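You operate a simulated robot arm through the tools that you are given. There is no shell and no other tool. Be economical: measure what you need, move in short steps, check, and stop when the job is done.

Carry out the task below with a simulated two-armed robot. There is one attempt and no reset: what you move stays moved.

JOB
Start the lifter, balance the large window and raise it to 120 cm.
Fine: power on and air open, then reset till the display reads OK; balance needle in the green band before the lift.

The check looks at the end state, three seconds after you hand in, the way a careful person would. Anything else that was tipped, shoved, dropped, spilled or broken makes it a failure.

ROBOT AND FRAMES
Two 7-joint arms with fingered hands on one trunk, on a base that drives. Base frame: it is fixed to the floor where the robot stands at the start and does not move with it; the origin is under the middle of the robot, x ahead of it, y to its left, z up. Units: cm, rad, N and s.
The left shoulder is at the start at [7, 15.7, 131.4], the right one opposite. With the tool pointing down near the work surface each hand reaches from about 10 to 78 cm from the robot's upright axis, wherever it stands, measured 20 degrees to its own side. Places, roughly: console air valve [70, 0, 60]; console power switch [60, 10, 90]. Payload 5 kg a hand.
Tool frame (each hand has its own): the origin (TCP) lies between the finger pads and is the grasp point; the fingertips stand 3.1 cm ahead of it; z points along the fingers, y is the line along which they close. The gripper opens to 15.6 cm. The gripper's body begins 8.8 cm behind the TCP. The gripper is a hand of 4 fingers: y runs from the thumb to the fingers, the wrist lies at [0, 0, -24.9] in the tool frame, and closing takes about 1.5 s.
Orientation is that of the tool frame in the base frame, as [roll, pitch, yaw] about the fixed x, y, z axes, in that order (R = Rz(yaw) Ry(pitch) Rx(roll)). With the fingers straight down and closing along the base's y, the tool's x points along the base's -x, its y along +y and its z along -z.

CONTROLS
- The arms move only by the tool jog_arm. It takes "left_commands", "right_commands" or both (then of equal length, played together; a hand with none holds still); each is a list of rows, each a list of 7 numbers: the shift along the tool's x, y, z in cm, then the turn, a rotation vector about the tool's x, y, z in rad, then the finger opening in cm, from 0 to 15.6. In form: [[tx, ty, tz, rx, ry, rz, jaw], ...]. A call has 1 to 10 rows; each row is the pose to reach, as a shift and turn from the pose commanded when the call began, along the tool's axes at that moment. Rows are played at 5 a second. More than 5 cm and 0.15 rad between two rows, or a gripper value outside its range, and nothing of the call is played. Where a pose cannot be reached the arm comes as near as it can. A force on the tool above 40 N (or 10 N above the force at the start of the call, whichever is more), or a blocked arm, ends the call early, and 0.2 s more pass. Each finger travels about 10.8 cm/s and halts on what it meets, pressing with about 33 N; the grip force reading is that of the motor and also rises with nothing between the fingers. The clock runs only during rows and for 0.2 s after the last one: add rows that repeat a pose to give the fingers time. It gives the time, the measured TCP pose, the force on the tool (base axes), the opening and the grip force at its end, in the units of the frame above (readings bear some noise), with the torque about the TCP (base axes, N m) and any sound that the robot's microphone picked up.
- Cameras (640 x 400 px; columns grow to the right, rows downward): "scene" is now at [13.25, 1.45, 153.45]; the picture's right is [0.16, -0.99, 0.00], its down [-0.66, -0.11, -0.74] and it looks along [0.73, 0.12, -0.67] (base axes); focal length 214 px, centre (320, 200). "left" rides on the left gripper at [-7.2, 0.2, -11.1] in its tool frame; the picture's right is [-0.02, -1.00, 0.00], its down [0.84, -0.02, -0.54] and it looks along [0.54, -0.01, 0.84] (tool axes); focal length 234 px, centre (320, 200). "right" rides on the right gripper at [7.2, 0.2, -11.1] in its tool frame; the picture's right is [-0.02, 1.00, 0.00], its down [-0.84, -0.02, -0.54] and it looks along [-0.54, -0.01, 0.84] (tool axes); focal length 234 px, centre (320, 200). There is no depth. A picture from a camera that has moved, and an enlarged one, comes with that camera's place and axes in the base frame and with its lens.
- snapshot(camera): a new picture of that camera. No time passes.
- move_column(by): slides the trunk up (or, below 0, down) by that many cm; the arms and the scene camera ride with it, the base frame stays. It gives what a move gives, with no picture.
- base_move(legs): drives the robot by 1 to 6 legs, each [ahead, turn to the left] in cm and rad, along the robot's own axes; the way and the turn of a leg run together, so that a leg with both is an arc; at most 150 cm and 3.142 rad a leg. The arms and the cameras ride along, it lands a little off, and it stops where it bumps. It gives what a move gives.
- grasp_type(shape, hand): the hand has 4 fingers and takes this shape, open, in about a second: jaw (thumb against the fingers, like two jaws); tri (thumb and two fingers); tip (a fingertip pinch); poke (one finger out to press); point (the index stretched); flat (the hand flat); cup (the hand cupped); fist (a fist). The gripper value then closes the fingers along that shape, each until it touches; the sizes above hold for jaw. It gives what a move gives, with no picture.
- aim_head(pan, tilt): turns the head with the scene camera to pan (to the left, within 1.501 rad either way) and tilt (down, from -0.506 to 1.204), counted from straight ahead of the robot. It gives what a move gives.
- zoom(camera, box): a new picture of the part [left, top, right, bottom] of that camera's present view, enlarged. No time passes.
- job_done(): hands the job in; it is judged then, once.

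Go step by step. Nothing tells you exact positions but the pictures and the camera data: compare them with the known pose of the tool, close in by small moves and look again before you grip or let go. The budget is 120 turns and 108 pictures, counting those below and the enlarged ones. Unless the task says otherwise, let go and move clear before handing in, and close with one line.

The tools are called after "Emit:" as a command line: name --argument value ..., lists and objects as JSON in quotes. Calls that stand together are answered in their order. jog_arm: Moves the arms, as the interface text tells. Its arguments: {"type":"object","properties":{"left_commands":{"type":"array","items":{"type":"array","items":{"type":"number"}}},"right_commands":{"type":"array","items":{"type":"array","items":{"type":"number"}}}},"required":[]} The other tools are called the same way: move_column (by) slides the trunk up or down; grasp_type (shape, hand) gives the hand a shape; base_move (legs) drives the base; aim_head (pan, tilt) turns the head that bears the scene camera; snapshot (camera) takes a picture; zoom (camera, box) takes an enlarged picture of a part of a camera's view; job_done () hands the job in.

At the start:

```text
time: 0.0
left_tool_pos: [55.28, 31.78, 133.52]
left_ee_rot: [3.141, 0.0, 3.141]
left_contact_force: [-0.6, 0.6, -0.9]
left_ft_torque: [0.01, 0.0, 0.03]
left_width: 15.57
left_grasp_force: 0.1
left_shape: jaw
right_tool_pos: [42.73, -14.57, 100.01]
right_ee_rot: [3.14, 0.0, -3.14]
right_contact_force: [0.0, 0.4, 0.2]
right_ft_torque: [-0.01, 0.03, 0.03]
right_width: 15.58
right_grasp_force: 0.0
right_shape: jaw
trunk travel left (down, up): [-70.0, 24.0]
robot x, y, heading: [-0.02, 0.47, 0.002]
head pan, tilt: [0.161, 0.737]
```

scene: 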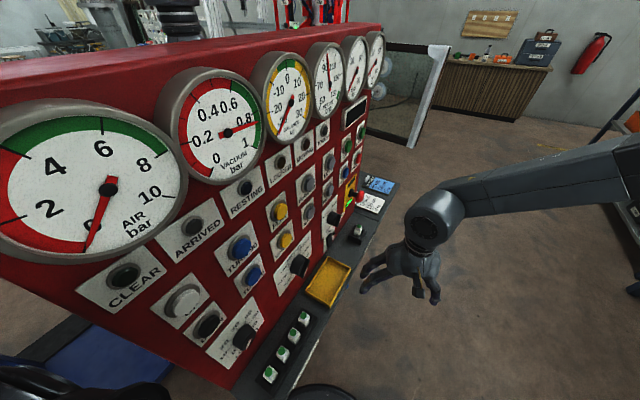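
right: 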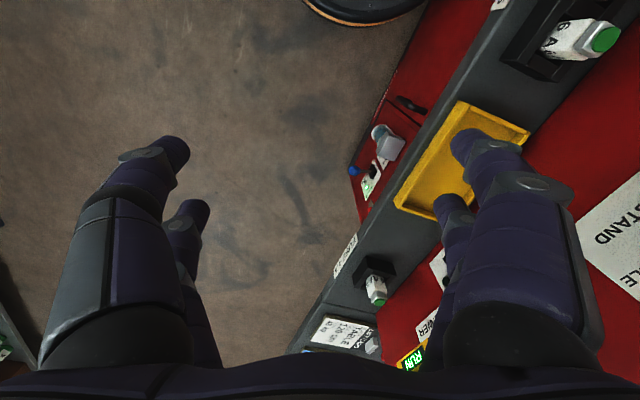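
left: 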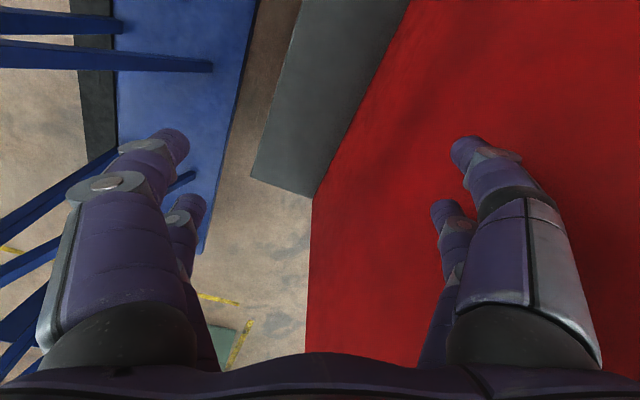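

I see a red console with gauges, switches and buttons along a slanted panel; I need to read the labels first.

Emit:
zoom --camera "scene" --box '[80, 160, 320, 400]'

Emit:
zoom --camera "scene" --box '[240, 90, 400, 270]'

Emit:
zoom --camera "right" --box '[300, 0, 640, 380]'

```text
1.67 times, centred on (200, 280) of scene
camera zoom: at [13.25, 1.45, 153.45], right [0.16, -0.99, 0.0], down [-0.66, -0.11, -0.74], along [0.73, 0.12, -0.67], focal length 358 px, centre (520, 67)
```

zoom: 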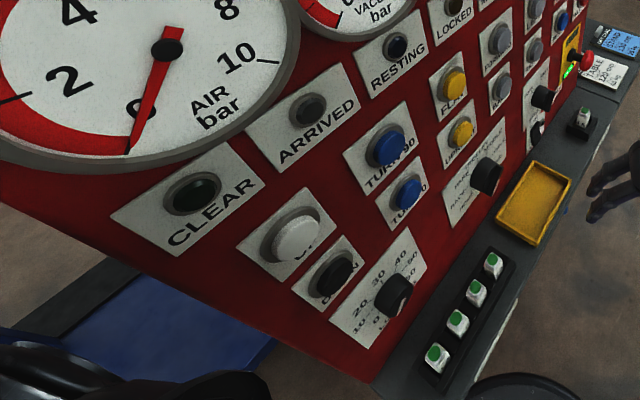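

```text
2.22 times, centred on (320, 180) of scene
camera zoom: at [13.25, 1.45, 153.45], right [0.16, -0.99, 0.0], down [-0.66, -0.11, -0.74], along [0.73, 0.12, -0.67], focal length 477 px, centre (320, 244)
```

zoom: 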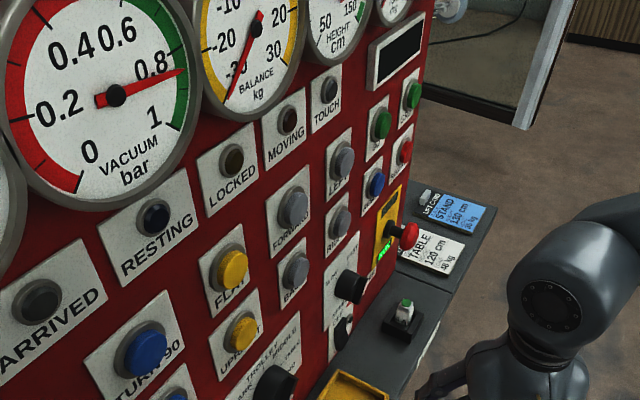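

```text
1.05 times, centred on (470, 190) of right (not enlarged: the box is as wide or as high as the picture)
camera zoom: at [35.57, -14.29, 111.18], right [0.02, 1.0, 0.0], down [0.84, -0.02, 0.54], along [0.54, -0.01, -0.84], focal length 246 px, centre (162, 210)
```

zoom: 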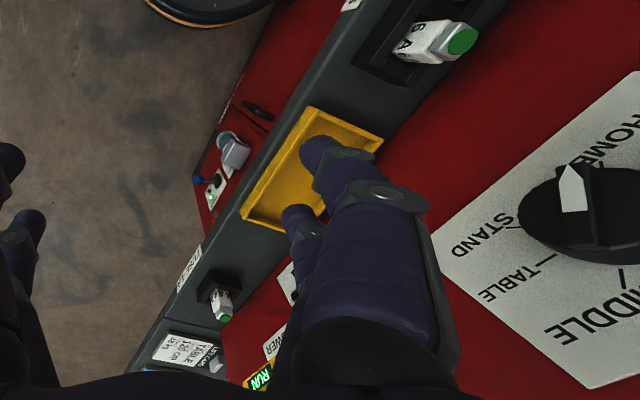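

The console has many labels; I'll look around to find the lifter, the window, the air valve and the power switch.

Emit:
aim_head --pan 0.6 --tilt 0.2

Emit:
snapshot --camera "scene"

Emit:
aim_head --pan 0.1 --tilt 1.15

Emit:
snapshot --camera "scene"

Emit:
aim_head --pan -0.3 --tilt 0.3

Emit:
snapshot --camera "scene"

```text
time: 1.0
left_tool_pos: [55.18, 31.74, 133.47]
left_ee_rot: [3.141, -0.002, -3.141]
left_contact_force: [0.5, 1.0, 0.0]
left_ft_torque: [-0.01, 0.02, -0.03]
left_width: 15.58
left_grasp_force: 0.0
left_shape: jaw
right_tool_pos: [42.76, -14.59, 100.04]
right_ee_rot: [3.141, 0.001, -3.141]
right_contact_force: [-0.6, -0.3, 0.2]
right_ft_torque: [0.0, 0.02, -0.01]
right_width: 15.59
right_grasp_force: 0.0
right_shape: jaw
trunk travel left (down, up): [-70.0, 24.0]
robot x, y, heading: [-0.09, 0.15, 0.004]
head pan, tilt: [0.6, 0.201]
```

```text
101 pictures are left
camera scene: at [12.7, 5.36, 158.29], right [0.56, -0.83, 0.0], down [-0.17, -0.11, -0.98], along [0.81, 0.55, -0.2], focal length 214 px, centre (320, 200)
```

scene: 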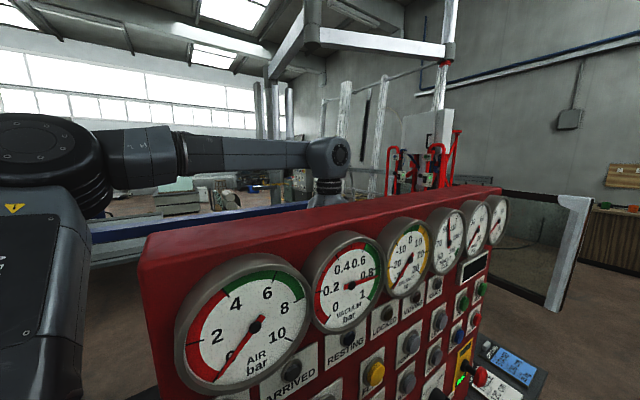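

```text
time: 2.2
left_tool_pos: [55.28, 31.82, 133.59]
left_ee_rot: [3.141, 0.0, 3.141]
left_contact_force: [0.5, 0.1, 0.2]
left_ft_torque: [-0.03, -0.01, -0.02]
left_width: 15.59
left_grasp_force: 0.1
left_shape: jaw
right_tool_pos: [42.8, -14.55, 100.09]
right_ee_rot: [3.14, 0.001, 3.141]
right_contact_force: [0.0, -0.1, -0.2]
right_ft_torque: [-0.01, -0.01, 0.03]
right_width: 15.61
right_grasp_force: 0.0
right_shape: jaw
trunk travel left (down, up): [-70.0, 24.0]
robot x, y, heading: [0.04, -0.13, 0.0]
head pan, tilt: [0.099, 1.15]
```

```text
100 pictures are left
camera scene: at [10.95, 0.7, 150.45], right [0.1, -0.99, 0.0], down [-0.91, -0.09, -0.41], along [0.41, 0.04, -0.91], focal length 214 px, centre (320, 200)
```

scene: 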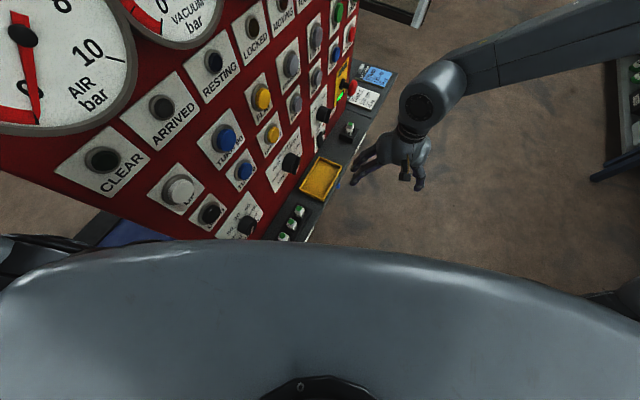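

```text
time: 3.4
left_tool_pos: [55.34, 31.78, 133.54]
left_ee_rot: [3.141, 0.001, -3.142]
left_contact_force: [-0.9, 0.7, -0.5]
left_ft_torque: [0.03, -0.01, 0.0]
left_width: 15.59
left_grasp_force: 0.1
left_shape: jaw
right_tool_pos: [42.77, -14.44, 99.98]
right_ee_rot: [-3.141, -0.001, 3.141]
right_contact_force: [-0.6, -0.2, -0.3]
right_ft_torque: [0.05, -0.01, 0.03]
right_width: 15.61
right_grasp_force: 0.1
right_shape: jaw
trunk travel left (down, up): [-70.0, 24.0]
robot x, y, heading: [0.19, -0.07, 0.001]
head pan, tilt: [-0.3, 0.3]
```

```text
99 pictures are left
camera scene: at [13.94, -2.65, 157.36], right [-0.3, -0.96, 0.0], down [-0.28, 0.09, -0.95], along [0.91, -0.28, -0.3], focal length 214 px, centre (320, 200)
```

scene: 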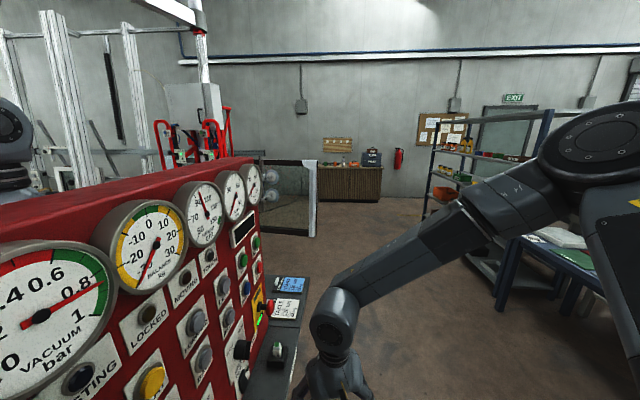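

The console's front runs from about (20,15) to (100,-13), facing roughly -y. I'll raise the trunk so the arms clear the console, then drive around to stand in front of it.

Emit:
move_column --by 22

Emit:
base_move --legs '[[0, -0.95], [55, 0]]'

Emit:
aim_head --pan 1.5 --tilt 0.6

Emit:
snapshot --camera "scene"

```text
time: 5.7
left_tool_pos: [55.3, 31.86, 155.45]
left_ee_rot: [3.139, 0.0, -3.141]
left_contact_force: [-0.1, 0.3, -0.7]
left_ft_torque: [0.04, 0.01, 0.01]
left_width: 15.6
left_grasp_force: 0.0
left_shape: jaw
right_tool_pos: [42.8, -14.53, 121.93]
right_ee_rot: [-3.141, -0.002, 3.141]
right_contact_force: [-0.7, 0.1, 0.0]
right_ft_torque: [-0.02, 0.0, 0.0]
right_width: 15.61
right_grasp_force: 0.0
right_shape: jaw
trunk travel left (down, up): [-92.0, 2.0]
robot x, y, heading: [-0.27, 0.05, -0.001]
head pan, tilt: [-0.3, 0.3]
```

```text
time: 8.0
left_tool_pos: [59.45, -9.85, 155.29]
left_ee_rot: [-3.125, 0.004, 2.406]
left_contact_force: [0.0, 0.6, -0.3]
left_ft_torque: [-0.12, 0.05, 0.01]
left_width: 15.58
left_grasp_force: 0.0
left_shape: jaw
right_tool_pos: [19.19, -35.97, 122.09]
right_ee_rot: [-3.138, 0.001, 2.41]
right_contact_force: [0.8, 0.1, -0.5]
right_ft_torque: [-0.08, 0.06, -0.01]
right_width: 15.57
right_grasp_force: 0.0
right_shape: jaw
trunk travel left (down, up): [-92.0, 2.0]
robot x, y, heading: [-3.63, 1.34, -0.592]
head pan, tilt: [-0.3, 0.3]
stopped in leg 1: the robot was blocked; the commanded pose is now the measured one
```

```text
time: 9.8
left_tool_pos: [58.97, -10.96, 155.56]
left_ee_rot: [-3.135, 0.003, 2.407]
left_contact_force: [-0.1, 0.8, 0.3]
left_ft_torque: [0.0, 0.01, -0.01]
left_width: 15.6
left_grasp_force: 0.0
left_shape: jaw
right_tool_pos: [18.7, -36.93, 121.94]
right_ee_rot: [3.138, -0.002, 2.412]
right_contact_force: [0.1, -1.2, 0.7]
right_ft_torque: [0.02, 0.02, 0.0]
right_width: 15.62
right_grasp_force: 0.0
right_shape: jaw
trunk travel left (down, up): [-92.0, 2.0]
robot x, y, heading: [-4.1, 2.15, -0.592]
head pan, tilt: [1.499, 0.6]
```

```text
98 pictures are left
camera scene: at [5.4, 5.75, 176.63], right [0.79, -0.62, 0.0], down [-0.35, -0.44, -0.83], along [0.51, 0.65, -0.56], focal length 214 px, centre (320, 200)
```

scene: 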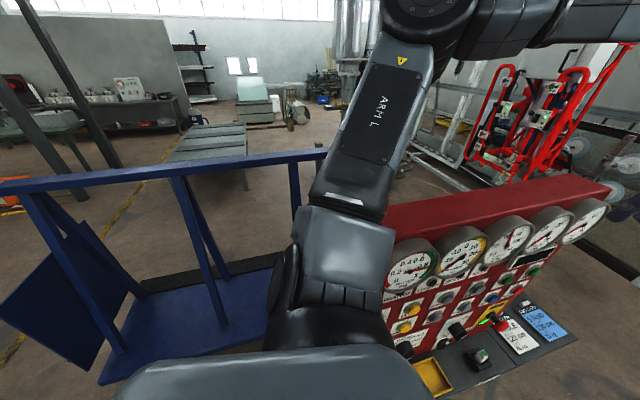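

The turn stopped against something, probably the left elbow or base near the console's near end. I look before moving on.

Emit:
aim_head --pan 1.2 --tilt 1.2

Emit:
snapshot --camera "scene"

Emit:
aim_head --pan 0.0 --tilt 0.8

Emit:
snapshot --camera "scene"

Emit:
snapshot --camera "left"

```text
time: 10.8
left_tool_pos: [58.96, -10.79, 155.54]
left_ee_rot: [-3.134, 0.002, 2.406]
left_contact_force: [0.2, -0.8, 0.0]
left_ft_torque: [-0.01, -0.03, 0.02]
left_width: 15.6
left_grasp_force: 0.0
left_shape: jaw
right_tool_pos: [18.76, -36.77, 121.91]
right_ee_rot: [3.138, -0.001, 2.411]
right_contact_force: [-0.6, 0.1, 0.2]
right_ft_torque: [0.0, 0.01, 0.01]
right_width: 15.58
right_grasp_force: 0.0
right_shape: jaw
trunk travel left (down, up): [-92.0, 2.0]
robot x, y, heading: [-4.01, 1.66, -0.593]
head pan, tilt: [1.201, 1.201]
```

```text
97 pictures are left
camera scene: at [4.67, 2.21, 172.16], right [0.57, -0.82, 0.0], down [-0.76, -0.53, -0.36], along [0.3, 0.21, -0.93], focal length 214 px, centre (320, 200)
```

scene: 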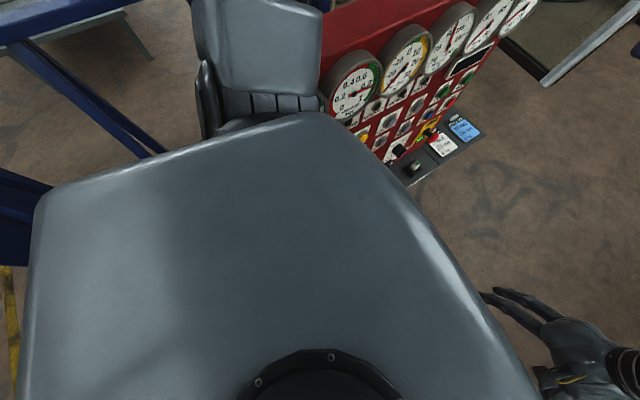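

```text
time: 12.2
left_tool_pos: [58.94, -10.79, 155.48]
left_ee_rot: [-3.136, 0.003, 2.407]
left_contact_force: [0.3, -0.3, 0.3]
left_ft_torque: [-0.01, 0.01, -0.04]
left_width: 15.58
left_grasp_force: 0.1
left_shape: jaw
right_tool_pos: [18.85, -36.66, 121.96]
right_ee_rot: [3.137, -0.001, 2.411]
right_contact_force: [-0.5, 0.7, 0.9]
right_ft_torque: [0.04, -0.01, -0.01]
right_width: 15.6
right_grasp_force: 0.1
right_shape: jaw
trunk travel left (down, up): [-92.0, 2.0]
robot x, y, heading: [-3.93, 1.92, -0.591]
head pan, tilt: [0.0, 0.799]
```

```text
96 pictures are left
camera scene: at [6.76, -5.54, 174.93], right [-0.56, -0.83, 0.0], down [-0.6, 0.4, -0.7], along [0.58, -0.39, -0.72], focal length 214 px, centre (320, 200)
```

scene: 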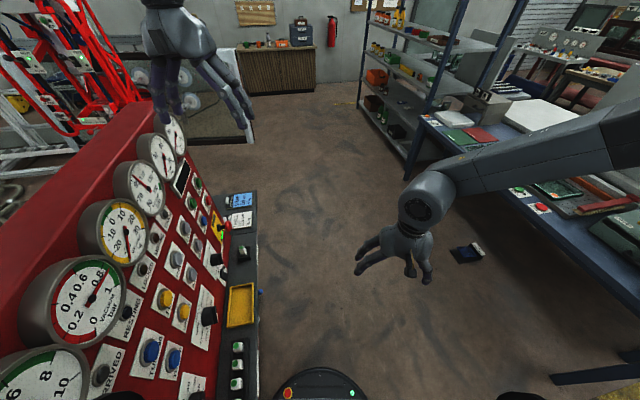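

```text
95 pictures are left
camera left: at [64.33, -15.32, 166.66], right [-0.65, -0.76, 0.01], down [-0.63, 0.55, 0.54], along [-0.41, 0.35, -0.84], focal length 234 px, centre (320, 200)
```

left: 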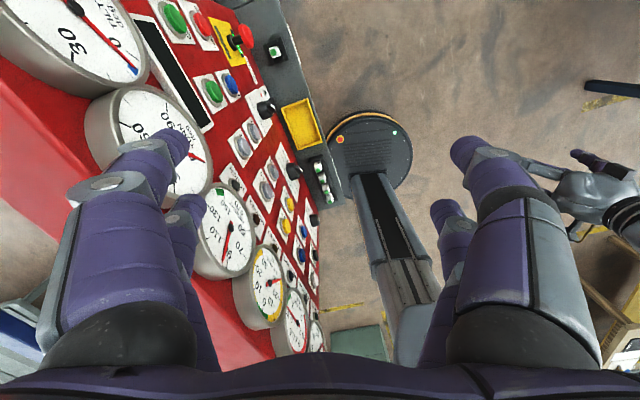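

The base sits close to the console's near end. I'll undo part of the turn, back up a little, then turn and go down the aisle in front of the console.

Emit:
base_move --legs '[[0, 0.3], [-22, 0], [0, -0.7]]'

```text
time: 16.8
left_tool_pos: [28.17, -28.21, 155.55]
left_ee_rot: [-3.134, 0.003, 2.006]
left_contact_force: [0.1, -1.6, 0.2]
left_ft_torque: [-0.04, -0.01, 0.0]
left_width: 15.61
left_grasp_force: 0.1
left_shape: jaw
right_tool_pos: [-19.16, -36.4, 121.98]
right_ee_rot: [3.14, -0.003, 2.011]
right_contact_force: [0.1, -0.7, 0.0]
right_ft_torque: [-0.03, 0.0, -0.02]
right_width: 15.61
right_grasp_force: 0.0
right_shape: jaw
trunk travel left (down, up): [-92.0, 2.0]
robot x, y, heading: [-25.44, 8.08, -0.99]
head pan, tilt: [0.0, 0.799]
```

Now ahead down the aisle.

Emit:
base_move --legs '[[78, 0], [0, 0.9], [18, 0]]'

Emit:
aim_head --pan 1.2 --tilt 0.7

Emit:
snapshot --camera "scene"

```text
time: 24.4
left_tool_pos: [95.16, -40.19, 155.67]
left_ee_rot: [-3.137, 0.007, 2.898]
left_contact_force: [-0.6, 0.3, 0.4]
left_ft_torque: [-0.01, -0.06, -0.01]
left_width: 15.63
left_grasp_force: 0.1
left_shape: jaw
right_tool_pos: [71.98, -81.93, 122.22]
right_ee_rot: [3.138, 0.0, 2.903]
right_contact_force: [0.4, -0.4, 0.2]
right_ft_torque: [0.0, -0.04, 0.0]
right_width: 15.61
right_grasp_force: 0.0
right_shape: jaw
trunk travel left (down, up): [-92.0, 2.0]
robot x, y, heading: [33.92, -59.13, -0.102]
head pan, tilt: [0.0, 0.799]
```

```text
time: 25.8
left_tool_pos: [95.57, -40.2, 155.59]
left_ee_rot: [-3.138, 0.004, 2.898]
left_contact_force: [-0.1, -0.4, -0.9]
left_ft_torque: [0.03, 0.0, -0.02]
left_width: 15.61
left_grasp_force: 0.2
left_shape: jaw
right_tool_pos: [72.39, -81.91, 122.0]
right_ee_rot: [3.139, -0.001, 2.901]
right_contact_force: [0.5, -0.1, -0.1]
right_ft_torque: [0.03, -0.02, 0.03]
right_width: 15.57
right_grasp_force: 0.0
right_shape: jaw
trunk travel left (down, up): [-92.0, 2.0]
robot x, y, heading: [34.24, -58.78, -0.101]
head pan, tilt: [1.201, 0.7]
```

```text
94 pictures are left
camera scene: at [42.88, -51.76, 175.76], right [0.89, -0.45, 0.0], down [-0.29, -0.57, -0.77], along [0.35, 0.68, -0.64], focal length 214 px, centre (320, 200)
```

scene: 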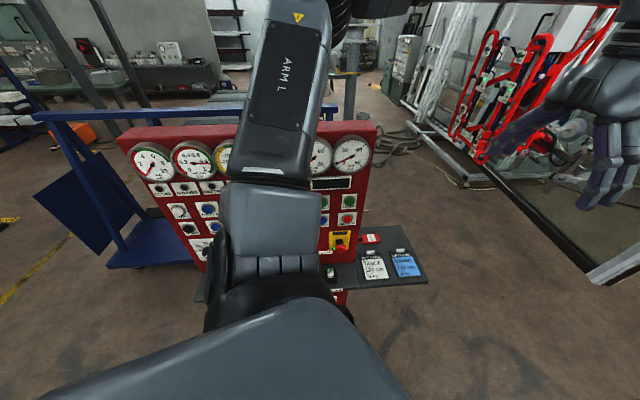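

The console is about 95 cm wide; I turn to face it squarely.

Emit:
base_move --legs '[[0, 1.3]]'

Emit:
aim_head --pan 0 --tilt 0.6

Emit:
snapshot --camera "scene"

```text
time: 29.4
left_tool_pos: [33.86, 5.32, 155.69]
left_ee_rot: [-3.136, 0.002, -2.106]
left_contact_force: [0.3, -0.2, -0.5]
left_ft_torque: [0.0, 0.04, 0.02]
left_width: 15.59
left_grasp_force: 0.2
left_shape: jaw
right_tool_pos: [67.23, -28.93, 121.94]
right_ee_rot: [3.138, -0.004, -2.103]
right_contact_force: [0.0, 0.6, -0.1]
right_ft_torque: [-0.02, 0.02, -0.01]
right_width: 15.6
right_grasp_force: 0.0
right_shape: jaw
trunk travel left (down, up): [-92.0, 2.0]
robot x, y, heading: [34.02, -58.74, 1.177]
head pan, tilt: [1.201, 0.7]
```

```text
time: 30.8
left_tool_pos: [33.83, 5.4, 155.5]
left_ee_rot: [-3.136, 0.001, -2.106]
left_contact_force: [0.4, -0.2, 0.2]
left_ft_torque: [-0.02, 0.0, 0.0]
left_width: 15.62
left_grasp_force: 0.0
left_shape: jaw
right_tool_pos: [67.16, -28.97, 121.89]
right_ee_rot: [3.139, -0.002, -2.103]
right_contact_force: [0.8, 0.1, 0.8]
right_ft_torque: [-0.03, -0.03, -0.02]
right_width: 15.59
right_grasp_force: 0.1
right_shape: jaw
trunk travel left (down, up): [-92.0, 2.0]
robot x, y, heading: [34.17, -58.7, 1.177]
head pan, tilt: [0.0, 0.6]
```

```text
93 pictures are left
camera scene: at [39.41, -46.03, 176.62], right [0.92, -0.38, 0.0], down [-0.22, -0.52, -0.82], along [0.31, 0.76, -0.57], focal length 214 px, centre (320, 200)
```

scene: 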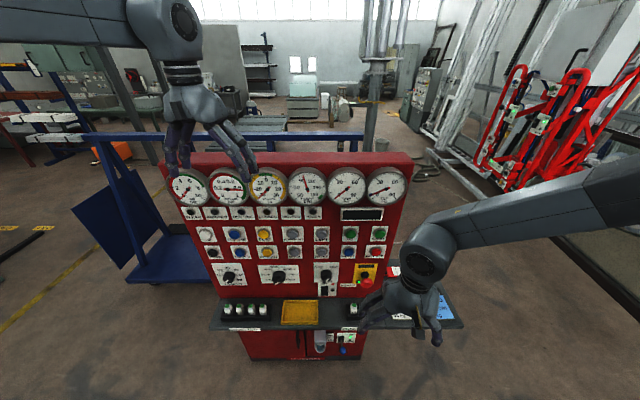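

Good overview. I zoom in to read everything.

Emit:
zoom --camera "scene" --box '[160, 150, 290, 230]'

Emit:
zoom --camera "scene" --box '[280, 150, 410, 230]'

Emit:
zoom --camera "scene" --box '[180, 215, 310, 295]'

Emit:
zoom --camera "scene" --box '[290, 215, 420, 295]'

Emit:
zoom --camera "scene" --box '[210, 290, 360, 370]'

Emit:
zoom --camera "scene" --box '[340, 270, 470, 350]'

```text
4.92 times, centred on (225, 190) of scene
camera zoom: at [39.41, -46.03, 176.62], right [0.92, -0.38, 0.0], down [-0.22, -0.52, -0.82], along [0.31, 0.76, -0.57], focal length 1056 px, centre (788, 249)
```

zoom: 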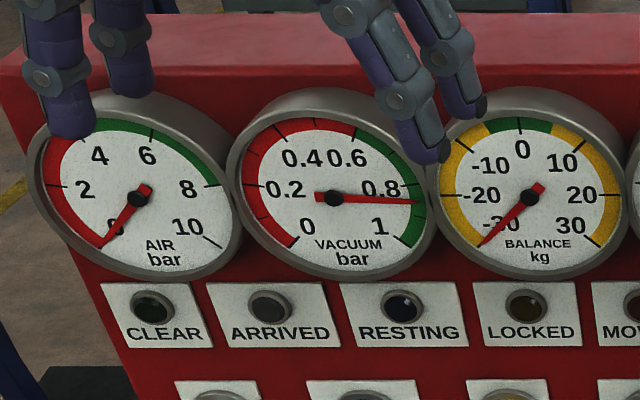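

```text
4.92 times, centred on (345, 190) of scene
camera zoom: at [39.41, -46.03, 176.62], right [0.92, -0.38, 0.0], down [-0.22, -0.52, -0.82], along [0.31, 0.76, -0.57], focal length 1056 px, centre (197, 249)
```

zoom: 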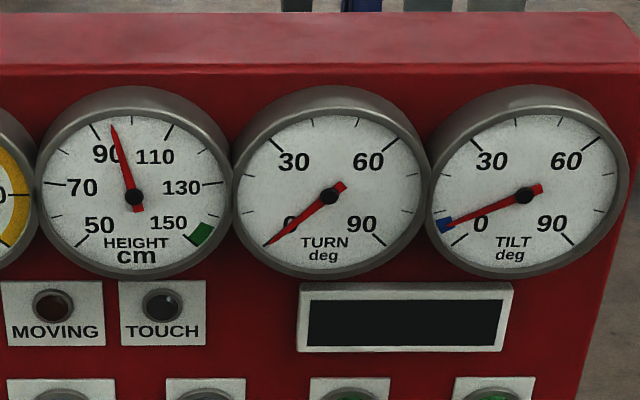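

```text
4.92 times, centred on (245, 255) of scene
camera zoom: at [39.41, -46.03, 176.62], right [0.92, -0.38, 0.0], down [-0.22, -0.52, -0.82], along [0.31, 0.76, -0.57], focal length 1056 px, centre (689, -71)
```

zoom: 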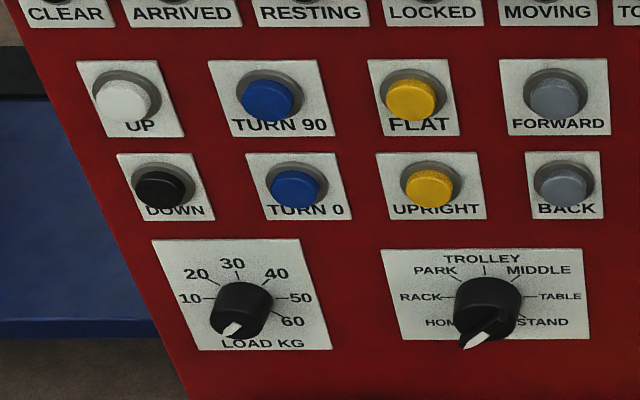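

```text
4.92 times, centred on (355, 255) of scene
camera zoom: at [39.41, -46.03, 176.62], right [0.92, -0.38, 0.0], down [-0.22, -0.52, -0.82], along [0.31, 0.76, -0.57], focal length 1056 px, centre (148, -71)
```

zoom: 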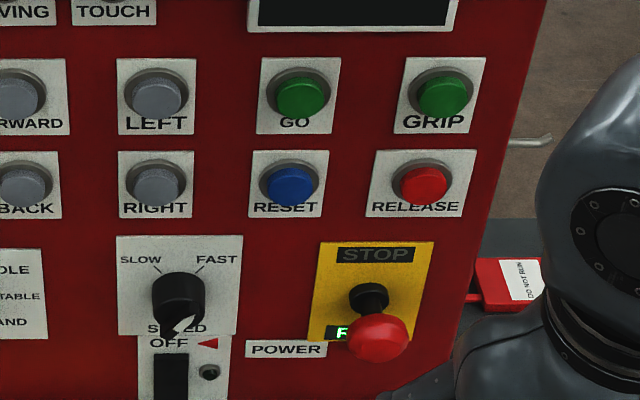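

```text
4.27 times, centred on (285, 330) of scene
camera zoom: at [39.41, -46.03, 176.62], right [0.92, -0.38, 0.0], down [-0.22, -0.52, -0.82], along [0.31, 0.76, -0.57], focal length 915 px, centre (469, -355)
```

zoom: 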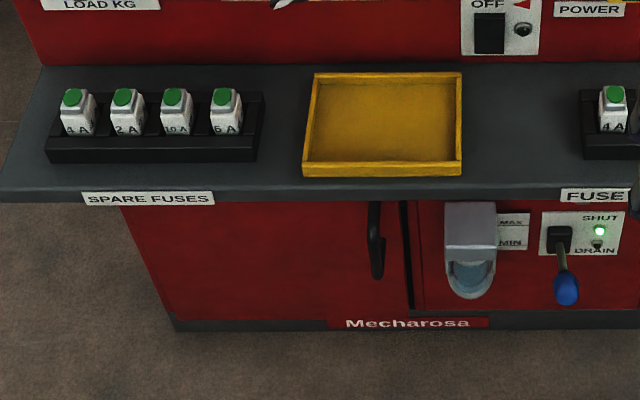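

```text
4.92 times, centred on (405, 310) of scene
camera zoom: at [39.41, -46.03, 176.62], right [0.92, -0.38, 0.0], down [-0.22, -0.52, -0.82], along [0.31, 0.76, -0.57], focal length 1056 px, centre (-98, -342)
```

zoom: 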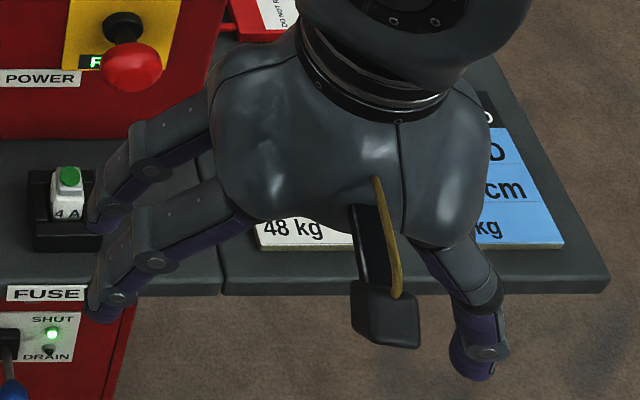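

I see a DO NOT RUN tag on the console's right, a fuse holder, a drain lever and water bowl under the shelf. I move the right arm aside to see more.

Emit:
jog_arm --right_commands '[[4, -3, -2, 0, 0, 0, 15.6], [8, -6, -4, 0, 0, 0, 15.6], [10, -10, -6, 0, 0, 0, 15.6], [10, -14, -8, 0, 0, 0, 15.6], [10, -18, -8, 0, 0, 0, 15.6], [10, -22, -8, 0, 0, 0, 15.6], [10, -26, -8, 0, 0, 0, 15.6], [10, -30, -8, 0, 0, 0, 15.6]]' --left_commands '[[4, 3, 0, 0, 0, 0, 15.6], [8, 6, 0, 0, 0, 0, 15.6], [10, 10, 0, 0, 0, 0, 15.6], [12, 13, 0, 0, 0, 0, 15.6], [14, 16, 0, 0, 0, 0, 15.6], [14, 16, 0, 0, 0, 0, 15.6], [14, 16, 0, 0, 0, 0, 15.6], [14, 16, 0, 0, 0, 0, 15.6]]'

Emit:
aim_head --pan -0.2 --tilt 0.9

Emit:
snapshot --camera "scene"

```text
refused: row 1 steps farther than a row can; nothing moved
```

```text
time: 31.6
left_tool_pos: [33.83, 5.38, 155.65]
left_ee_rot: [-3.135, 0.001, -2.107]
left_contact_force: [-0.4, -0.2, -0.1]
left_ft_torque: [0.01, -0.01, -0.01]
left_width: 15.6
left_grasp_force: 0.1
left_shape: jaw
right_tool_pos: [67.15, -28.97, 121.95]
right_ee_rot: [3.137, -0.002, -2.104]
right_contact_force: [0.5, 0.4, 0.2]
right_ft_torque: [0.0, 0.0, 0.04]
right_width: 15.62
right_grasp_force: 0.1
right_shape: jaw
trunk travel left (down, up): [-92.0, 2.0]
robot x, y, heading: [34.24, -58.98, 1.181]
head pan, tilt: [-0.201, 0.901]
```

```text
86 pictures are left
camera scene: at [40.24, -47.93, 174.15], right [0.83, -0.56, 0.0], down [-0.44, -0.65, -0.62], along [0.35, 0.52, -0.78], focal length 214 px, centre (320, 200)
```

scene: 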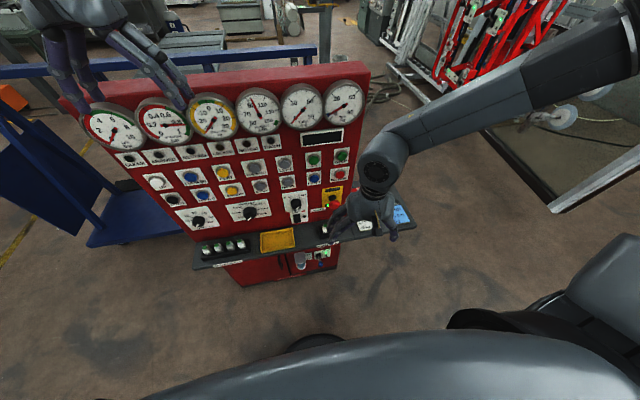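

The rows were too long; I repeat with shorter steps.

Emit:
jog_arm --right_commands '[[3, -2, -2, 0, 0, 0, 15.6], [6, -4, -4, 0, 0, 0, 15.6], [8, -7, -6, 0, 0, 0, 15.6], [10, -10, -8, 0, 0, 0, 15.6], [10, -14, -8, 0, 0, 0, 15.6], [10, -18, -8, 0, 0, 0, 15.6], [10, -22, -8, 0, 0, 0, 15.6], [10, -26, -8, 0, 0, 0, 15.6], [10, -30, -8, 0, 0, 0, 15.6]]' --left_commands '[[3, 3, 0, 0, 0, 0, 15.6], [6, 6, 0, 0, 0, 0, 15.6], [9, 9, 0, 0, 0, 0, 15.6], [12, 12, 0, 0, 0, 0, 15.6], [14, 14, 0, 0, 0, 0, 15.6], [14, 14, 0, 0, 0, 0, 15.6], [14, 14, 0, 0, 0, 0, 15.6], [14, 14, 0, 0, 0, 0, 15.6], [14, 14, 0, 0, 0, 0, 15.6]]'

Emit:
zoom --camera "scene" --box '[300, 150, 440, 290]'

Emit:
zoom --camera "scene" --box '[400, 0, 640, 150]'

```text
time: 33.5
left_tool_pos: [14.69, 0.02, 155.77]
left_ee_rot: [-3.136, 0.005, -2.105]
left_contact_force: [-0.2, 0.3, 0.3]
left_ft_torque: [0.03, -0.02, -0.01]
left_width: 15.6
left_grasp_force: 0.0
left_shape: jaw
right_tool_pos: [88.15, -52.79, 129.94]
right_ee_rot: [3.136, -0.001, -2.102]
right_contact_force: [0.3, -0.3, 0.1]
right_ft_torque: [0.03, 0.02, 0.02]
right_width: 15.61
right_grasp_force: 0.0
right_shape: jaw
right hand out of reach, approached as far as the arm can: row 3, 4, 5, 6
trunk travel left (down, up): [-92.0, 2.0]
robot x, y, heading: [34.08, -59.22, 1.178]
head pan, tilt: [-0.201, 0.901]
```

```text
2.86 times, centred on (370, 220) of scene
camera zoom: at [40.19, -48.32, 174.17], right [0.83, -0.56, 0.0], down [-0.44, -0.65, -0.62], along [0.35, 0.52, -0.78], focal length 613 px, centre (177, 143)
```

zoom: 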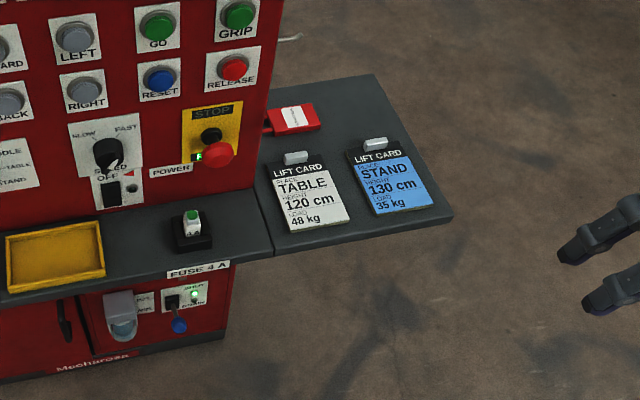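

```text
2.67 times, centred on (520, 75) of scene
camera zoom: at [40.19, -48.32, 174.17], right [0.83, -0.56, 0.0], down [-0.44, -0.65, -0.62], along [0.35, 0.52, -0.78], focal length 572 px, centre (-213, 533)
```

zoom: 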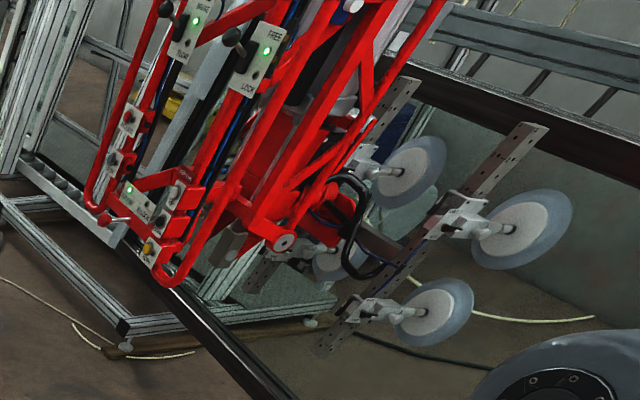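

Cards read TABLE 120 cm 48 kg and STAND 130 cm 35 kg, so the large window is 48 kg. Now closer zooms of lower panel and the DO NOT RUN item.

Emit:
zoom --camera "scene" --box '[310, 235, 360, 275]'

Emit:
zoom --camera "scene" --box '[340, 180, 400, 220]'

Emit:
zoom --camera "scene" --box '[280, 180, 350, 230]'

```text
10.00 times, centred on (335, 255) of scene
camera zoom: at [40.19, -48.32, 174.17], right [0.83, -0.56, 0.0], down [-0.44, -0.65, -0.62], along [0.35, 0.52, -0.78], focal length 2145 px, centre (170, -350)
```

zoom: 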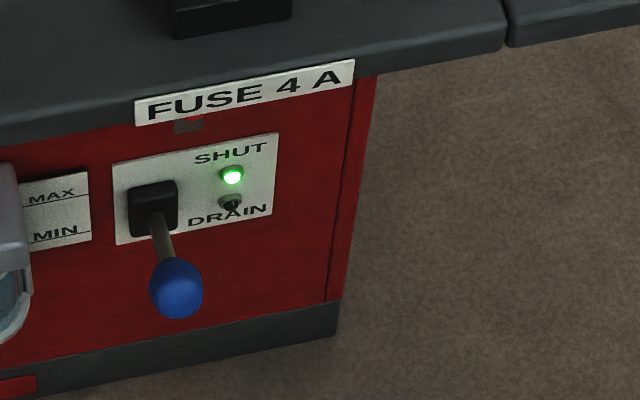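

```text
10.00 times, centred on (370, 200) of scene
camera zoom: at [40.19, -48.32, 174.17], right [0.83, -0.56, 0.0], down [-0.44, -0.65, -0.62], along [0.35, 0.52, -0.78], focal length 2145 px, centre (-180, 200)
```

zoom: 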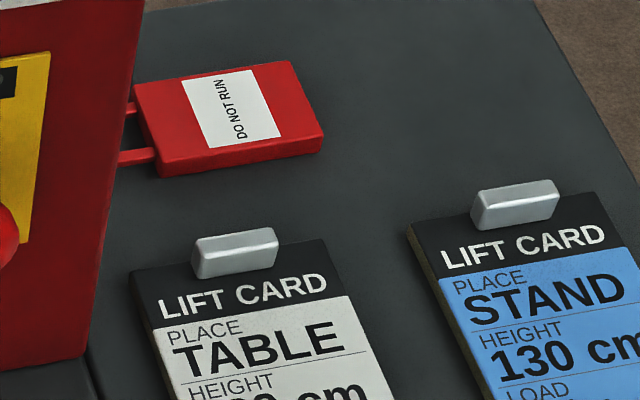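

```text
8.00 times, centred on (315, 205) of scene
camera zoom: at [40.19, -48.32, 174.17], right [0.83, -0.56, 0.0], down [-0.44, -0.65, -0.62], along [0.35, 0.52, -0.78], focal length 1716 px, centre (360, 160)
```

zoom: 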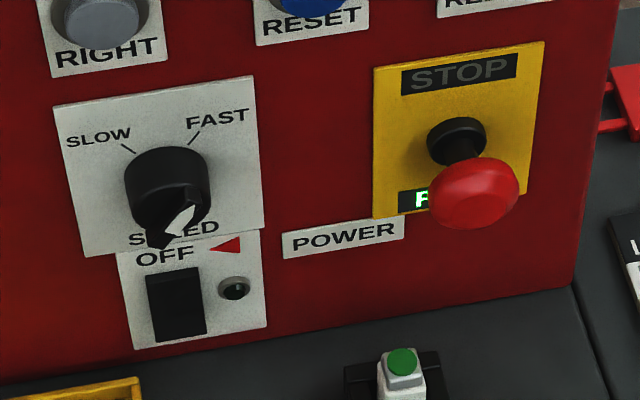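

I need a lower view to find the air valve. I pull the left arm back further and lower the trunk.

Emit:
jog_arm --left_commands '[[4.5, 0, 0, 0, 0, 0, 15.6], [9, 0, 0, 0, 0, 0, 15.6], [13, 0, 0, 0, 0, 0, 15.6], [17, 0, 0, 0, 0, 0, 15.6], [20, 0, 0, 0, 0, 0, 15.6], [20, 0, 0, 0, 0, 0, 15.6]]'

Emit:
move_column --by -50

Emit:
aim_head --pan 0 --tilt 0.7

Emit:
snapshot --camera "scene"

```text
time: 35.0
left_tool_pos: [4.7, -16.39, 155.14]
left_ee_rot: [-3.135, 0.0, -2.108]
left_contact_force: [0.0, 0.2, 0.6]
left_ft_torque: [-0.02, 0.06, 0.01]
left_width: 15.61
left_grasp_force: 0.1
left_shape: jaw
right_tool_pos: [88.12, -52.2, 129.94]
right_ee_rot: [3.139, -0.005, -2.101]
right_contact_force: [1.2, -0.3, -0.2]
right_ft_torque: [-0.05, 0.06, 0.02]
right_width: 15.59
right_grasp_force: 0.0
right_shape: jaw
trunk travel left (down, up): [-92.0, 2.0]
robot x, y, heading: [34.09, -58.88, 1.184]
head pan, tilt: [-0.201, 0.901]
```

```text
refused: -50 is not a number from -40 to 40
```

```text
time: 35.7
left_tool_pos: [4.71, -16.45, 155.26]
left_ee_rot: [-3.137, 0.002, -2.107]
left_contact_force: [1.1, 0.9, 0.7]
left_ft_torque: [0.0, 0.03, -0.01]
left_width: 15.61
left_grasp_force: 0.0
left_shape: jaw
right_tool_pos: [88.23, -52.35, 129.9]
right_ee_rot: [3.138, -0.003, -2.103]
right_contact_force: [-0.2, 0.6, -0.5]
right_ft_torque: [-0.03, 0.04, 0.0]
right_width: 15.61
right_grasp_force: 0.0
right_shape: jaw
trunk travel left (down, up): [-92.0, 2.0]
robot x, y, heading: [34.14, -58.9, 1.174]
head pan, tilt: [0.0, 0.7]
```

```text
80 pictures are left
camera scene: at [39.38, -46.16, 175.73], right [0.92, -0.38, 0.0], down [-0.25, -0.6, -0.76], along [0.29, 0.71, -0.65], focal length 214 px, centre (320, 200)
```

scene: 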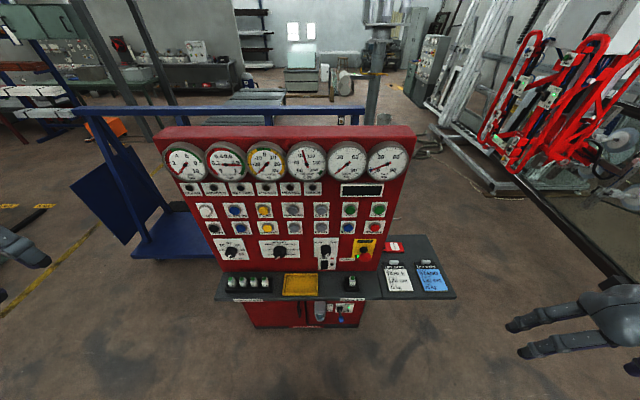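

Emit:
move_column --by -40

Emit:
move_column --by -30

Emit:
snapshot --camera "scene"

```text
time: 39.5
left_tool_pos: [4.63, -16.77, 115.17]
left_ee_rot: [-3.136, 0.002, -2.107]
left_contact_force: [0.2, 0.4, 0.5]
left_ft_torque: [0.03, 0.02, 0.01]
left_width: 15.6
left_grasp_force: 0.0
left_shape: jaw
right_tool_pos: [88.15, -52.53, 89.96]
right_ee_rot: [3.139, -0.003, -2.103]
right_contact_force: [0.8, 0.6, 0.0]
right_ft_torque: [0.01, -0.01, -0.01]
right_width: 15.63
right_grasp_force: 0.1
right_shape: jaw
trunk travel left (down, up): [-52.0, 42.0]
robot x, y, heading: [33.84, -59.03, 1.18]
head pan, tilt: [0.0, 0.7]
```

```text
time: 42.5
left_tool_pos: [4.67, -16.78, 85.26]
left_ee_rot: [-3.136, 0.002, -2.106]
left_contact_force: [-0.7, -0.1, -0.2]
left_ft_torque: [-0.02, 0.01, 0.02]
left_width: 15.62
left_grasp_force: 0.0
left_shape: jaw
right_tool_pos: [88.14, -52.41, 59.97]
right_ee_rot: [3.138, -0.003, -2.104]
right_contact_force: [-0.4, 0.2, 0.0]
right_ft_torque: [0.01, -0.03, 0.02]
right_width: 15.6
right_grasp_force: 0.1
right_shape: jaw
trunk travel left (down, up): [-22.0, 72.0]
robot x, y, heading: [34.37, -59.19, 1.178]
head pan, tilt: [0.0, 0.7]
```

```text
79 pictures are left
camera scene: at [39.27, -46.38, 105.77], right [0.92, -0.38, 0.0], down [-0.25, -0.6, -0.76], along [0.29, 0.71, -0.64], focal length 214 px, centre (320, 200)
```

scene: 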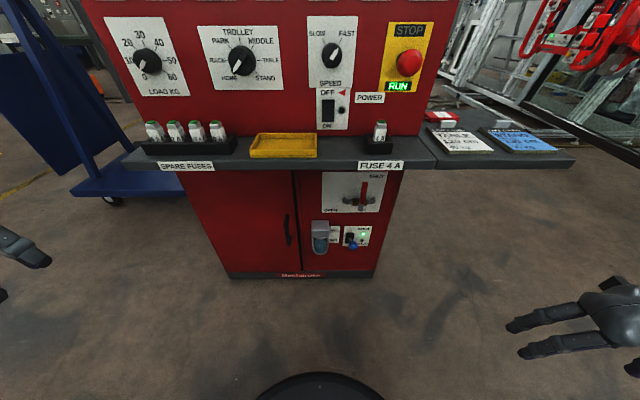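

Now the air valve is visible under the shelf: a red lever, SHUT up / OPEN left. I zoom in.

Emit:
zoom --camera "scene" --box '[295, 160, 395, 260]'

Emit:
zoom --camera "scene" --box '[290, 10, 440, 150]'

Emit:
zoom --camera "scene" --box '[100, 10, 290, 110]'

```text
4.00 times, centred on (345, 210) of scene
camera zoom: at [39.27, -46.38, 105.77], right [0.92, -0.38, 0.0], down [-0.25, -0.6, -0.76], along [0.29, 0.71, -0.64], focal length 858 px, centre (220, 160)
```

zoom: 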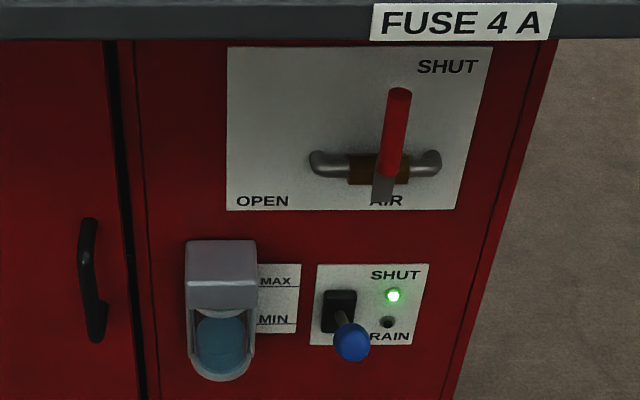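

```text
2.86 times, centred on (365, 80) of scene
camera zoom: at [39.27, -46.38, 105.77], right [0.92, -0.38, 0.0], down [-0.25, -0.6, -0.76], along [0.29, 0.71, -0.64], focal length 613 px, centre (191, 543)
```

zoom: 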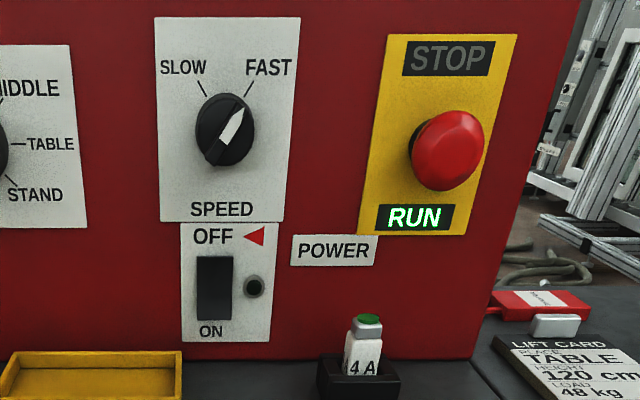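

```text
3.37 times, centred on (195, 60) of scene
camera zoom: at [39.27, -46.38, 105.77], right [0.92, -0.38, 0.0], down [-0.25, -0.6, -0.76], along [0.29, 0.71, -0.64], focal length 722 px, centre (741, 672)
```

zoom: 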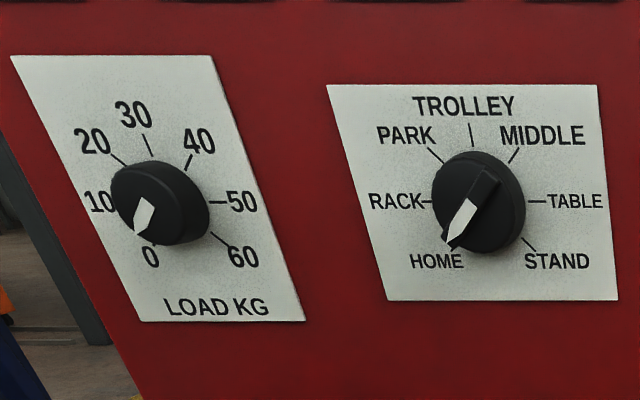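

The red air lever is up (SHUT), the power rocker is OFF, speed knob on FAST, load on about 0. In robot terms the panel is ~70 cm ahead and the shelf edge ~60 cm. I turn both hands to point forward.

Emit:
jog_arm --left_commands '[[-1.5, 0, 0, 0, -0.15, 0, 15.6], [-3, 0, 0, 0, -0.3, 0, 15.6], [-4.5, 0, 0, 0, -0.45, 0, 15.6], [-6, 0, 0, 0, -0.6, 0, 15.6], [-7.5, 0, 0, 0, -0.75, 0, 15.6], [-9, 0, 0, 0, -0.9, 0, 15.6], [-10.5, 0, 0, 0, -1.05, 0, 15.6], [-12, 0, 0, 0, -1.2, 0, 15.6], [-13.5, 0, 0, 0, -1.35, 0, 15.6], [-15, 0, 0, 0, -1.5, 0, 15.6]]' --right_commands '[[-1.5, 0, 0, 0, -0.15, 0, 15.6], [-3, 0, 0, 0, -0.3, 0, 15.6], [-4.5, 0, 0, 0, -0.45, 0, 15.6], [-6, 0, 0, 0, -0.6, 0, 15.6], [-7.5, 0, 0, 0, -0.75, 0, 15.6], [-9, 0, 0, 0, -0.9, 0, 15.6], [-10.5, 0, 0, 0, -1.05, 0, 15.6], [-12, 0, 0, 0, -1.2, 0, 15.6], [-13.5, 0, 0, 0, -1.35, 0, 15.6], [-15, 0, 0, 0, -1.5, 0, 15.6]]'

Emit:
grasp_type --hand "left" --shape "poke"

Emit:
grasp_type --hand "right" --shape "poke"

Emit:
snapshot --camera "scene"

Emit:
snapshot --camera "left"

Emit:
snapshot --camera "right"

```text
time: 44.7
left_tool_pos: [14.25, -1.95, 87.01]
left_ee_rot: [3.066, 1.472, -2.229]
left_contact_force: [0.7, 0.8, -2.1]
left_ft_torque: [0.09, -0.09, -0.03]
left_width: 15.62
left_grasp_force: 0.0
left_shape: jaw
left hand out of reach, approached as far as the arm can: row 8, 9, 10
right_tool_pos: [100.54, -35.48, 60.41]
right_ee_rot: [3.081, 1.486, -2.151]
right_contact_force: [-0.1, 0.4, -0.5]
right_ft_torque: [0.05, -0.05, 0.02]
right_width: 15.63
right_grasp_force: 0.0
right_shape: jaw
right hand out of reach, approached as far as the arm can: row 3, 4, 5, 6, 7, 8, 9, 10
trunk travel left (down, up): [-22.0, 72.0]
robot x, y, heading: [34.03, -59.05, 1.182]
head pan, tilt: [0.0, 0.7]
```

```text
time: 45.6
left_tool_pos: [14.21, -1.82, 87.21]
left_ee_rot: [3.069, 1.478, -2.222]
left_contact_force: [-0.4, -0.4, 0.0]
left_ft_torque: [0.0, 0.02, 0.01]
left_width: 0.0
left_grasp_force: 0.1
left_shape: poke
right_tool_pos: [100.37, -35.41, 60.45]
right_ee_rot: [3.1, 1.483, -2.136]
right_contact_force: [0.8, -0.7, -0.7]
right_ft_torque: [-0.04, 0.02, -0.01]
right_width: 15.62
right_grasp_force: 0.1
right_shape: jaw
trunk travel left (down, up): [-22.0, 72.0]
robot x, y, heading: [34.01, -58.61, 1.177]
head pan, tilt: [0.0, 0.7]
```

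```text
time: 46.5
left_tool_pos: [14.14, -1.87, 87.25]
left_ee_rot: [3.07, 1.479, -2.222]
left_contact_force: [-0.2, 0.4, 0.0]
left_ft_torque: [0.0, 0.0, -0.02]
left_width: 0.0
left_grasp_force: 0.1
left_shape: poke
right_tool_pos: [100.5, -35.6, 60.33]
right_ee_rot: [3.099, 1.483, -2.135]
right_contact_force: [-0.2, 0.0, 0.5]
right_ft_torque: [0.0, 0.01, -0.01]
right_width: 0.0
right_grasp_force: 0.0
right_shape: poke
trunk travel left (down, up): [-22.0, 72.0]
robot x, y, heading: [34.27, -59.02, 1.183]
head pan, tilt: [0.0, 0.7]
```

```text
75 pictures are left
camera scene: at [39.27, -46.38, 105.76], right [0.92, -0.38, 0.0], down [-0.25, -0.6, -0.76], along [0.29, 0.71, -0.64], focal length 214 px, centre (320, 200)
```

scene: 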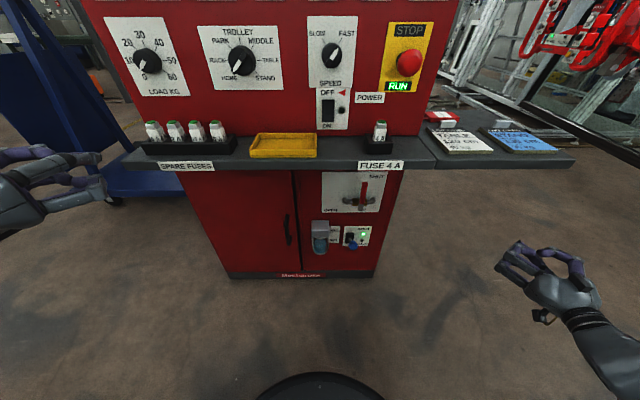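

```text
74 pictures are left
camera left: at [8.19, -10.44, 95.43], right [0.84, -0.55, 0.02], down [-0.33, -0.53, -0.78], along [0.44, 0.65, -0.62], focal length 234 px, centre (320, 200)
```

left: 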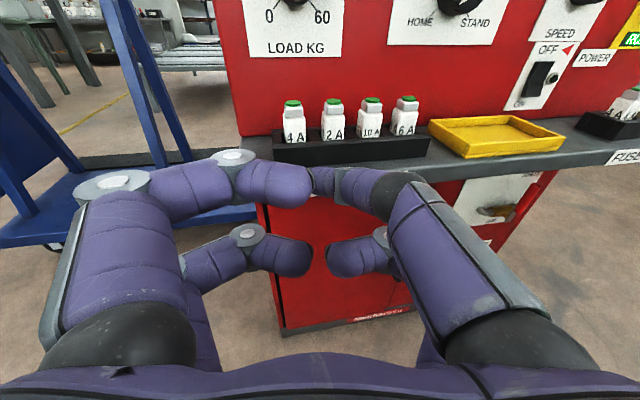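

```text
73 pictures are left
camera right: at [94.45, -45.45, 54.23], right [-0.87, 0.5, 0.03], down [-0.21, -0.42, 0.88], along [0.45, 0.76, 0.47], focal length 234 px, centre (320, 200)
```

right: 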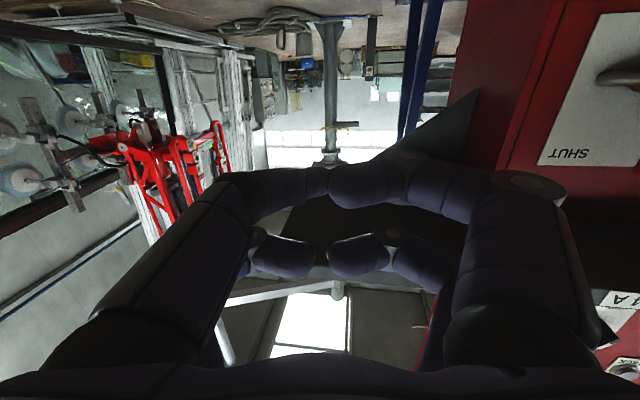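

In "poke" the fingers curl together; I'll compare with "point", which should stretch the index.

Emit:
grasp_type --hand "left" --shape "point"

Emit:
snapshot --camera "left"

```text
time: 47.4
left_tool_pos: [14.23, -2.01, 87.15]
left_ee_rot: [3.072, 1.478, -2.224]
left_contact_force: [-0.5, 0.5, 0.0]
left_ft_torque: [-0.04, 0.05, 0.02]
left_width: 0.0
left_grasp_force: 0.1
left_shape: point
right_tool_pos: [100.44, -35.51, 60.26]
right_ee_rot: [3.098, 1.483, -2.134]
right_contact_force: [0.1, -0.6, -0.2]
right_ft_torque: [-0.01, 0.03, 0.0]
right_width: 0.02
right_grasp_force: 0.0
right_shape: poke
trunk travel left (down, up): [-22.0, 72.0]
robot x, y, heading: [34.62, -59.21, 1.186]
head pan, tilt: [0.0, 0.7]
```

```text
72 pictures are left
camera left: at [8.19, -10.44, 95.43], right [0.84, -0.55, 0.02], down [-0.33, -0.53, -0.78], along [0.44, 0.65, -0.62], focal length 234 px, centre (320, 200)
```

left: 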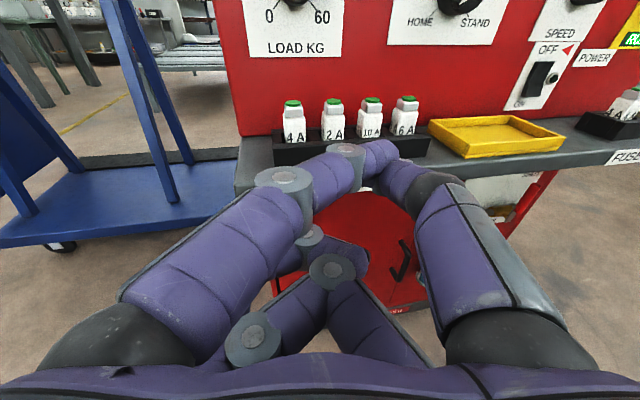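

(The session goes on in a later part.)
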